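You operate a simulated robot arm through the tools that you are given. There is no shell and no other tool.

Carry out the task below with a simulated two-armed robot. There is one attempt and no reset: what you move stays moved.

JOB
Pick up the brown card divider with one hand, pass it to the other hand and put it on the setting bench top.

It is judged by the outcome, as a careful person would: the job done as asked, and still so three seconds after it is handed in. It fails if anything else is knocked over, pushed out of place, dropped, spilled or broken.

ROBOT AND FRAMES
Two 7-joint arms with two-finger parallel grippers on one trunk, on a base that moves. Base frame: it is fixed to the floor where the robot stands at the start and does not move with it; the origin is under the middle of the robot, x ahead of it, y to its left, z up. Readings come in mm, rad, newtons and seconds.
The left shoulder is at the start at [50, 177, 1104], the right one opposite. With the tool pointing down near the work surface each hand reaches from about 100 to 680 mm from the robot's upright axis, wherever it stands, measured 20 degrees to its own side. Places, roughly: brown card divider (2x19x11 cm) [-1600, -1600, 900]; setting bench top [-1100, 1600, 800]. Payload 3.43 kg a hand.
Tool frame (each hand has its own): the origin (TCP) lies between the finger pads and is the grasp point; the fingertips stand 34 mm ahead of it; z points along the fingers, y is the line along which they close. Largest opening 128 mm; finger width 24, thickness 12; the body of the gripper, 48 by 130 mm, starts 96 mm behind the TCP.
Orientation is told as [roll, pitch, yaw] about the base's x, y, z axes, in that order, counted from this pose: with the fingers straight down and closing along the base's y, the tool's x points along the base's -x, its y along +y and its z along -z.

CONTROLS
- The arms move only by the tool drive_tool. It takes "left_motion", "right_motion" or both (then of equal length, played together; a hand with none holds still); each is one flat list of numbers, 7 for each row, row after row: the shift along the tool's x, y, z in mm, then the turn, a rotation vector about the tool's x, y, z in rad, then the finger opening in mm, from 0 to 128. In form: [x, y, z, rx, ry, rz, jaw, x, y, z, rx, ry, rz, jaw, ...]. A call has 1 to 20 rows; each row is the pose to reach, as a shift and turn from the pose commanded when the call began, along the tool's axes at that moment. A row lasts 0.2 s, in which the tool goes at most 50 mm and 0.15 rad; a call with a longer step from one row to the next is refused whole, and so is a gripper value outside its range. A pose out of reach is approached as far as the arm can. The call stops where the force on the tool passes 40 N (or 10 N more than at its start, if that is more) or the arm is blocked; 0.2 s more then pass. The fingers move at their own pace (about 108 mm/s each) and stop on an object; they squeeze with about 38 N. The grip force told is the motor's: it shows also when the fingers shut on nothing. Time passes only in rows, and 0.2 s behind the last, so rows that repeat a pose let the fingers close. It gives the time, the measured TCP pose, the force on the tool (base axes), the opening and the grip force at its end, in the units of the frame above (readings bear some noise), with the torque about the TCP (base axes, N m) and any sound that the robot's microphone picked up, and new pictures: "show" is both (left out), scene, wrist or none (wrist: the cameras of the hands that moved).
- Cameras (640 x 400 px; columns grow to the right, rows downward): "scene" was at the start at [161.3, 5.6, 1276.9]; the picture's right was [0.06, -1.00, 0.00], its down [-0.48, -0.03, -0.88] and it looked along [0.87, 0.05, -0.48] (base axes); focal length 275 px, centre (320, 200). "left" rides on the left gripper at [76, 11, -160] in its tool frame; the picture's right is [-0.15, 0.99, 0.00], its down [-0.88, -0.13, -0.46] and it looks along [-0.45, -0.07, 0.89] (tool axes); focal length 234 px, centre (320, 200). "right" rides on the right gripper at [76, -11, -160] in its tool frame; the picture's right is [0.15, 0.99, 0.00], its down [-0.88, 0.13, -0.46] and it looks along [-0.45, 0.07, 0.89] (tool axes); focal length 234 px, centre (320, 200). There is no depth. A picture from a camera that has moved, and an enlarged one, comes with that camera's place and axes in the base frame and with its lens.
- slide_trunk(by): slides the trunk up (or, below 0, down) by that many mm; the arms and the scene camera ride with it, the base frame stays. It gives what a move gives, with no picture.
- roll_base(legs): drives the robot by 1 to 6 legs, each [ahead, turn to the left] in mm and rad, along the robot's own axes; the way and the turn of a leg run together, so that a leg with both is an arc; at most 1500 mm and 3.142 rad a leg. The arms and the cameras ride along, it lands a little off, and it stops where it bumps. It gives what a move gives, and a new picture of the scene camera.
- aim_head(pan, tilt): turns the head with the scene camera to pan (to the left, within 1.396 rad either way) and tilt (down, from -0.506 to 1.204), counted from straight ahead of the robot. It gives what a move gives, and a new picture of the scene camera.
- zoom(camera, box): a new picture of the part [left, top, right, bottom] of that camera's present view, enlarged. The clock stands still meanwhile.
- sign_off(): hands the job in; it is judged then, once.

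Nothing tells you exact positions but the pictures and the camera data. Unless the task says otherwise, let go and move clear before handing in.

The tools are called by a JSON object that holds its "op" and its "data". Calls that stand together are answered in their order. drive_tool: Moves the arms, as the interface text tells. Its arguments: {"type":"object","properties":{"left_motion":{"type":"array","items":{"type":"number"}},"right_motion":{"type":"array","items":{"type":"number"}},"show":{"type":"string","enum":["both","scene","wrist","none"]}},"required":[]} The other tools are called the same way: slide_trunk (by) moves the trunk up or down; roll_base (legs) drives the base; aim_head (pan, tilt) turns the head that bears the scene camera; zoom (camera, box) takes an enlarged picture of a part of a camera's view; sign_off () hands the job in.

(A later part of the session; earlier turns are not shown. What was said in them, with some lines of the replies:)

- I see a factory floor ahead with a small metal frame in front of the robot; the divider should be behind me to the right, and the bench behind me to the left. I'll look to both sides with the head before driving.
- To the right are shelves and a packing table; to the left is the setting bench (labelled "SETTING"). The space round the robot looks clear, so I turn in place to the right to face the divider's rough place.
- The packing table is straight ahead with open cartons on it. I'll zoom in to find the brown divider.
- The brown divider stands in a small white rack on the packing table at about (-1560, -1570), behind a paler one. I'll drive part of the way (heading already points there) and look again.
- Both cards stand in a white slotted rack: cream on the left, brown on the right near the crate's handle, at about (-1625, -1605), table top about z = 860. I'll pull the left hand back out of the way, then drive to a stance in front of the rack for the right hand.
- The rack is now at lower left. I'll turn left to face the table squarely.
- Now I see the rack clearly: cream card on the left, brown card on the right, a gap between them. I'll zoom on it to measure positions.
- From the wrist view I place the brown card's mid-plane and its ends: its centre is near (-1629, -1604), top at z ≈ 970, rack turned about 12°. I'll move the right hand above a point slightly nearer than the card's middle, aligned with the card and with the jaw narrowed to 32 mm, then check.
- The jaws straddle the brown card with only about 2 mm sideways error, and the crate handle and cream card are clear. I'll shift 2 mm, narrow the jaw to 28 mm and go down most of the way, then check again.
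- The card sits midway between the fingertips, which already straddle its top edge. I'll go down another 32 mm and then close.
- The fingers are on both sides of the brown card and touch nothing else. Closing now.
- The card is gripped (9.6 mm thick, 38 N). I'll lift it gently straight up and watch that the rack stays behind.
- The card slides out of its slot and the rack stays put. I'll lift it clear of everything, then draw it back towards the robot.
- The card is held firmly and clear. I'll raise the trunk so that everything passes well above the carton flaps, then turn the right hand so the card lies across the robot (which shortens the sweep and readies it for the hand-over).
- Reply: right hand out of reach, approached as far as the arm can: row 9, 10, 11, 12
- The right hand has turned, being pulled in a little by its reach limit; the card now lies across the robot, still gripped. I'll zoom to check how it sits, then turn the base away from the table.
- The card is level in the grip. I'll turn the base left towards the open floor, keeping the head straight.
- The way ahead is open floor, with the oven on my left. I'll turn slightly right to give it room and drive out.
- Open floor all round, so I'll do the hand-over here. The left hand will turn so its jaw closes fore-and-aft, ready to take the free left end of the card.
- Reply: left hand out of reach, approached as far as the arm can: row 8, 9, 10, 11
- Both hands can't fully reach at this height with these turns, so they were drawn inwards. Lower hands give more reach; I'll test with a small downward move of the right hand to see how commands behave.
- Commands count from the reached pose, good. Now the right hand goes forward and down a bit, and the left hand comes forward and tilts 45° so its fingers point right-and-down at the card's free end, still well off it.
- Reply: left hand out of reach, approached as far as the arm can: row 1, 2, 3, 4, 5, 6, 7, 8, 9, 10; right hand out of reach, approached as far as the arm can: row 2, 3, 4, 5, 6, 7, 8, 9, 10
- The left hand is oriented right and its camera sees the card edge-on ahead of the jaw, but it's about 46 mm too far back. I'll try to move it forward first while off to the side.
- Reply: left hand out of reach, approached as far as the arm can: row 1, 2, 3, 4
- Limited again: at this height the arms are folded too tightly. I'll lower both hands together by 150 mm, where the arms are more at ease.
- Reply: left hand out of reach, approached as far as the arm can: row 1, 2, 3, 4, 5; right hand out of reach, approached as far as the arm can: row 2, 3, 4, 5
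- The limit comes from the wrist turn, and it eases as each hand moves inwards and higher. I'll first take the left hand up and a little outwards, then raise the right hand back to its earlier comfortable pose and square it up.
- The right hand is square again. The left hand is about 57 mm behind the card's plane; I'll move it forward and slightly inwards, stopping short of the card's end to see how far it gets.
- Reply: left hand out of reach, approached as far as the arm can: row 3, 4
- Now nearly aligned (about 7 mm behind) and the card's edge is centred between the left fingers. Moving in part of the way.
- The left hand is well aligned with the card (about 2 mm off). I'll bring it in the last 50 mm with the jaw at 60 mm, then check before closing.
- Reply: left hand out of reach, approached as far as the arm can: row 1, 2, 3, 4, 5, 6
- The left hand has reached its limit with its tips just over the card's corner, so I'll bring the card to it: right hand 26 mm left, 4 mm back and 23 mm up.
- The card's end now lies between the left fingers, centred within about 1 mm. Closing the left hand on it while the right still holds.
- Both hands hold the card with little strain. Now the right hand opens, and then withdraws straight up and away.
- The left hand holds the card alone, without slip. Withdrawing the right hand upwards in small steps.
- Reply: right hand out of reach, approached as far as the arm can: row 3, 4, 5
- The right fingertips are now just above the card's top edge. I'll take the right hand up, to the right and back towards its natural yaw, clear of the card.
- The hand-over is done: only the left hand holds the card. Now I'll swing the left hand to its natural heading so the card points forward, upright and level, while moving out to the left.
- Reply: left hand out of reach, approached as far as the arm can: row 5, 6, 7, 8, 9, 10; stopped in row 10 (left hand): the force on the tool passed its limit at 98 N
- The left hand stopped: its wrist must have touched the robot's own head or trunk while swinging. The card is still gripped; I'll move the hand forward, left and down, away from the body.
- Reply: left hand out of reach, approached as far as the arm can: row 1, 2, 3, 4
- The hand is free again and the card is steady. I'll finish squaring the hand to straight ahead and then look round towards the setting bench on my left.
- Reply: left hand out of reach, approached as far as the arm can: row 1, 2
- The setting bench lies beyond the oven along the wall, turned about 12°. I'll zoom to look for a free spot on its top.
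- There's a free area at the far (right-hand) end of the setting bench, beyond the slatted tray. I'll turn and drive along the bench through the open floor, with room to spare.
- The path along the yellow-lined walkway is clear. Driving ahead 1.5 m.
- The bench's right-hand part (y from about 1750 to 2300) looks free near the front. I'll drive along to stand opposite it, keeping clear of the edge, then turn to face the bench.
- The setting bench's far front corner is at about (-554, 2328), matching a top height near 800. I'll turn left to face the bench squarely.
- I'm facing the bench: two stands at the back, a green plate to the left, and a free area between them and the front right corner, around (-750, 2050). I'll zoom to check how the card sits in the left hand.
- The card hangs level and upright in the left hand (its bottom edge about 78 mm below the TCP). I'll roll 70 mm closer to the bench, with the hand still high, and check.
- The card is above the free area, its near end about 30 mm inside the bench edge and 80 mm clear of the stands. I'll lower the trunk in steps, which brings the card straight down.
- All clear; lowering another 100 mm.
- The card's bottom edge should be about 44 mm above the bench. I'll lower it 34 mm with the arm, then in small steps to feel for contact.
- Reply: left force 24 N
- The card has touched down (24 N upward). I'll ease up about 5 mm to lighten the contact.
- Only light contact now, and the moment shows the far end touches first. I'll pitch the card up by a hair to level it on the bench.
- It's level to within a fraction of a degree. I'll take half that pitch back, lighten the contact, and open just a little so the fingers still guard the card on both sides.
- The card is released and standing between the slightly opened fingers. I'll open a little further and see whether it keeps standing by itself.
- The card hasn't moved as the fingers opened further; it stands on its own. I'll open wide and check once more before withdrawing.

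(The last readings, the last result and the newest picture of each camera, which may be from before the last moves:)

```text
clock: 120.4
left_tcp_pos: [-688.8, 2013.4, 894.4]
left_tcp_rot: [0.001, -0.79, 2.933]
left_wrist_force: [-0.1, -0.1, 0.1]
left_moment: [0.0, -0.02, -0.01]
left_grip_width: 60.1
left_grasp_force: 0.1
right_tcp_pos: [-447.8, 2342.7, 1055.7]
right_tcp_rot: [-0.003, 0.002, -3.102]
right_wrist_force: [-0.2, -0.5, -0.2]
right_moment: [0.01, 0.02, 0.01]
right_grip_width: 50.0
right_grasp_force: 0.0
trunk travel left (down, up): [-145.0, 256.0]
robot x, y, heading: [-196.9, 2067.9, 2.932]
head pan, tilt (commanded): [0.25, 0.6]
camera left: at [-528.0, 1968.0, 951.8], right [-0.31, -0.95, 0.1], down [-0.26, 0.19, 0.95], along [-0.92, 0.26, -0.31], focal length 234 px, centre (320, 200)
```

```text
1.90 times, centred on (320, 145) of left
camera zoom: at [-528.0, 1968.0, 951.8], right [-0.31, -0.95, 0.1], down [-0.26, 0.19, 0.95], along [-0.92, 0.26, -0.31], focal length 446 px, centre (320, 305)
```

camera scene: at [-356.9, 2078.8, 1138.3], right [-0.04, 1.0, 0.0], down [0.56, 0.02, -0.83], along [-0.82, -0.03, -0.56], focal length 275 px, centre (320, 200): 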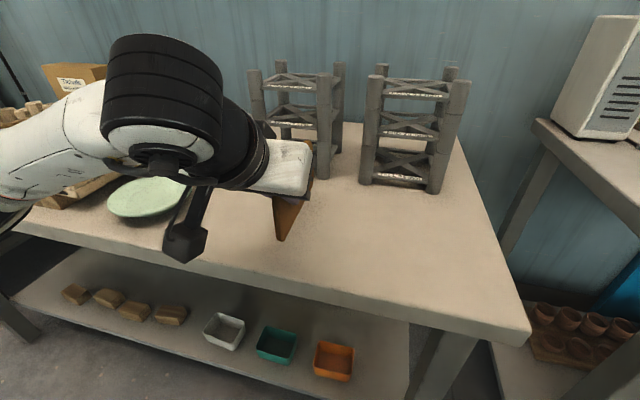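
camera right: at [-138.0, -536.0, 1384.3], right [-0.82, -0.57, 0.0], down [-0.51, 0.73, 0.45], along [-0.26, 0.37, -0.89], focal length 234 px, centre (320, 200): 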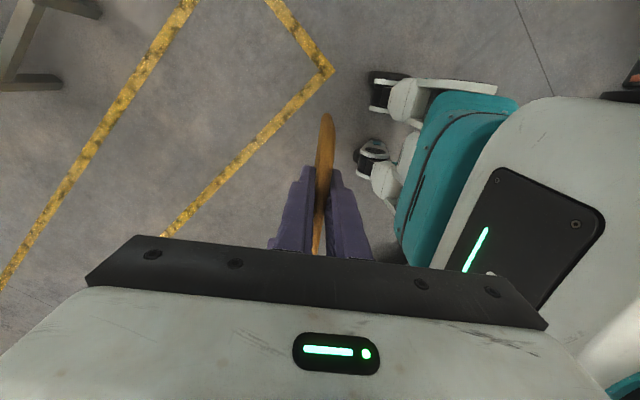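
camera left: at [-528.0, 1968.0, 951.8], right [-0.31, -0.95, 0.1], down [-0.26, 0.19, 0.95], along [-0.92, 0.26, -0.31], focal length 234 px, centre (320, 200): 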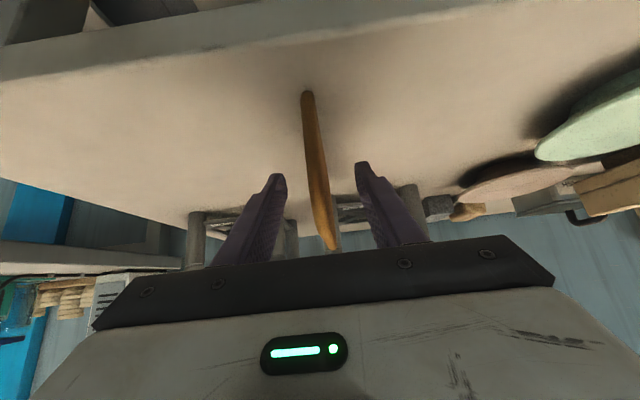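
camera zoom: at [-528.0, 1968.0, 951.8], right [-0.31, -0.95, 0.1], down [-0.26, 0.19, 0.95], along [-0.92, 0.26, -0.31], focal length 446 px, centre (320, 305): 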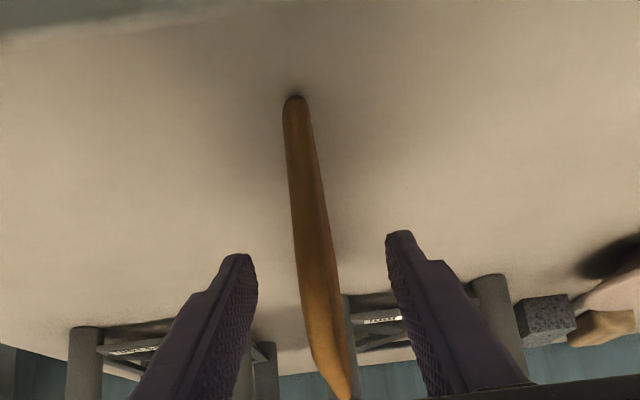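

The card stands free with about 25 mm clear on each side. Withdrawing the left hand straight back along its fingers.

{"op": "drive_tool", "data": {"left_motion": [0, 0, -10, 0, 0, 0, 60, 0, 0, -25, 0, 0, 0, 60, 0, 0, -45, 0, 0, 0, 60, 0, 0, -70, 0, 0, 0, 60, 0, 0, -100, 0, 0, 0, 60, 0, 0, -130, 0, 0, 0, 60], "show": "both"}}

{"op": "zoom", "data": {"camera": "scene", "box": [140, 100, 460, 300]}}

```text
clock: 121.8
left_tcp_pos: [-597.7, 1993.7, 987.9]
left_tcp_rot: [0.001, -0.791, 2.932]
left_wrist_force: [0.1, -0.1, -0.2]
left_moment: [0.0, -0.02, 0.02]
left_grip_width: 59.9
left_grasp_force: 0.2
right_tcp_pos: [-446.5, 2341.8, 1056.4]
right_tcp_rot: [-0.005, 0.003, -3.104]
right_wrist_force: [-0.5, 0.1, -0.2]
right_moment: [-0.03, 0.02, -0.02]
right_grip_width: 49.8
right_grasp_force: 0.2
trunk travel left (down, up): [-145.0, 256.0]
robot x, y, heading: [-200.0, 2067.7, 2.93]
head pan, tilt (commanded): [0.25, 0.6]
camera scene: at [-356.6, 2078.8, 1138.4], right [-0.04, 1.0, 0.0], down [0.56, 0.02, -0.83], along [-0.82, -0.03, -0.56], focal length 275 px, centre (320, 200)
camera left: at [-437.3, 1948.6, 1045.6], right [-0.31, -0.95, 0.1], down [-0.26, 0.19, 0.95], along [-0.92, 0.26, -0.31], focal length 234 px, centre (320, 200)
```

scene: 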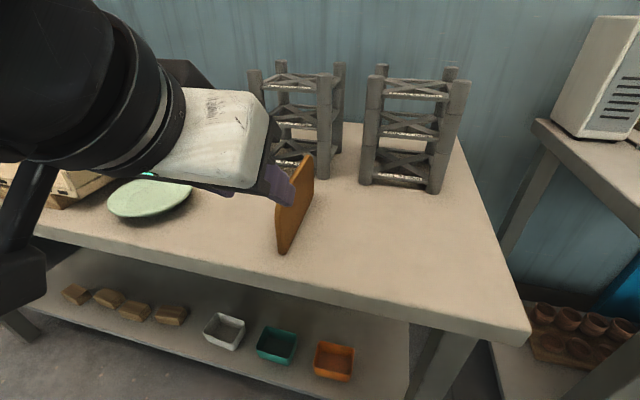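
left: 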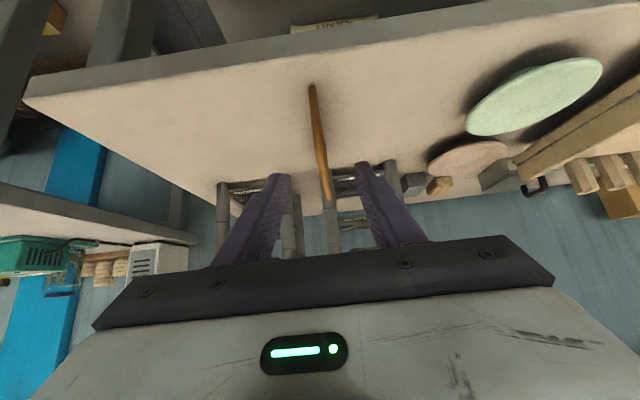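

```text
2.00 times, centred on (300, 200) of scene
camera zoom: at [-356.6, 2078.8, 1138.4], right [-0.04, 1.0, 0.0], down [0.56, 0.02, -0.83], along [-0.82, -0.03, -0.56], focal length 550 px, centre (360, 200)
```

zoom: 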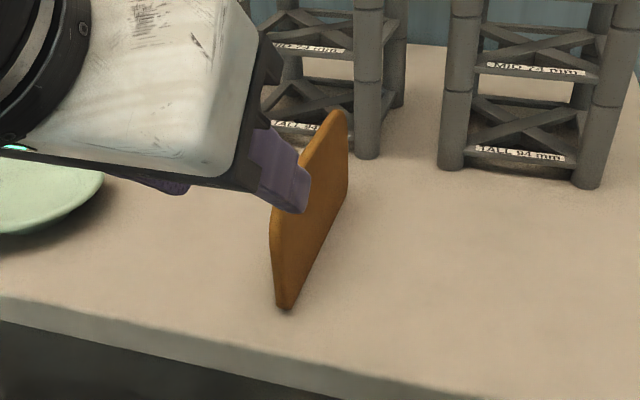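

The card stands upright on the setting bench top and nothing else has moved. I'll raise the trunk and back the robot off so both hands are well clear, then take a last look.

{"op": "slide_trunk", "data": {"by": 120}}

{"op": "roll_base", "data": {"legs": [[-200, 0]]}}

{"op": "zoom", "data": {"camera": "scene", "box": [160, 100, 480, 300]}}

```text
clock: 123.3
left_tcp_pos: [-598.7, 1995.3, 1107.7]
left_tcp_rot: [-0.001, -0.788, 2.934]
left_wrist_force: [-0.2, 0.2, 0.1]
left_moment: [0.01, -0.03, 0.0]
left_grip_width: 60.1
left_grasp_force: 0.1
right_tcp_pos: [-446.7, 2342.3, 1176.6]
right_tcp_rot: [-0.003, 0.005, -3.104]
right_wrist_force: [0.2, 0.0, -0.5]
right_moment: [0.0, 0.03, 0.02]
right_grip_width: 50.1
right_grasp_force: 0.0
trunk travel left (down, up): [-265.0, 136.0]
robot x, y, heading: [-203.3, 2066.5, 2.93]
head pan, tilt (commanded): [0.25, 0.6]
```

```text
clock: 124.9
left_tcp_pos: [-403.3, 1951.2, 1108.2]
left_tcp_rot: [0.0, -0.792, 2.935]
left_wrist_force: [-0.9, -0.4, 0.2]
left_moment: [0.02, -0.01, 0.02]
left_grip_width: 60.0
left_grasp_force: 0.1
right_tcp_pos: [-252.3, 2299.7, 1176.4]
right_tcp_rot: [-0.004, 0.003, -3.101]
right_wrist_force: [0.4, 0.0, 0.6]
right_moment: [-0.03, 0.0, -0.02]
right_grip_width: 50.2
right_grasp_force: 0.0
trunk travel left (down, up): [-265.0, 136.0]
robot x, y, heading: [-6.1, 2024.2, 2.933]
head pan, tilt (commanded): [0.25, 0.6]
camera scene: at [-161.1, 2036.6, 1258.5], right [-0.04, 1.0, 0.0], down [0.56, 0.02, -0.83], along [-0.82, -0.03, -0.56], focal length 275 px, centre (320, 200)
```

scene: 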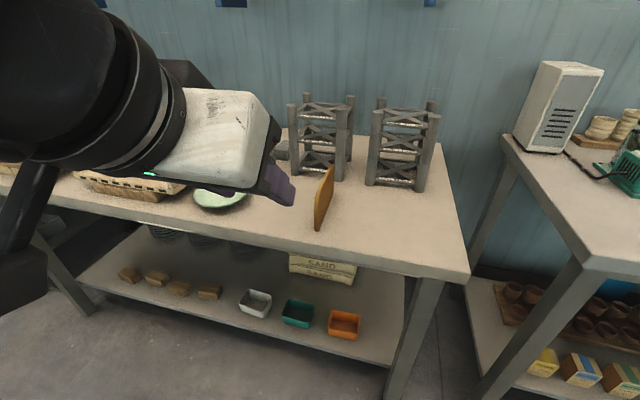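

```text
2.00 times, centred on (320, 200) of scene
camera zoom: at [-161.1, 2036.6, 1258.5], right [-0.04, 1.0, 0.0], down [0.56, 0.02, -0.83], along [-0.82, -0.03, -0.56], focal length 550 px, centre (320, 200)
```

zoom: 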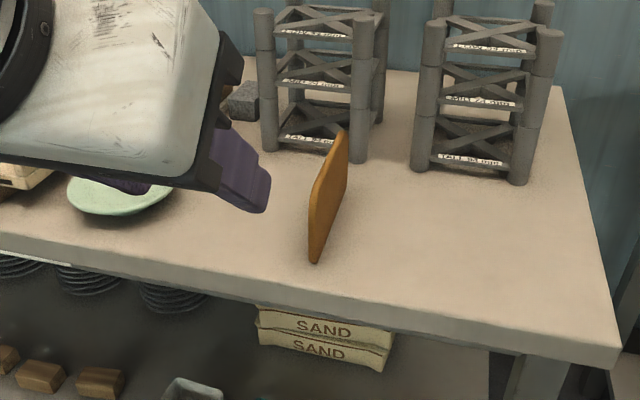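

The brown divider stands upright and undisturbed on the setting bench top. Both hands are empty and well clear, and the other bench items are where they were, so I'm handing the job in.

{"op": "sign_off", "data": {}}

```text
The job is handed in.
```

The brown card divider is on the setting bench top, standing upright on its long edge near the front right corner. I've handed the job in.

- **Pick-up:** the right hand lifted it out of its rack on the packing table. The rack, the cream divider and the crate beside it stayed where they were.
- **Hand-over:** this was done over open floor. The left hand took the free end before the right hand let go, and the card did not slip.
- **A bump on the way:** while the left hand was swinging round with the card, it stopped on a force of about 98 N. I think its wrist touched the robot's own head or trunk. I moved it away and the card stayed firmly held.
- **Placing:** I set it down level and opened the fingers in small steps to check that it stood on its own. I then withdrew both hands and backed the robot off. In the last picture it was still standing, and nothing else on the bench had moved.

It is only about 10 mm thick, so it stands steadily but a knock could tip it over. There is free bench on both sides of it.
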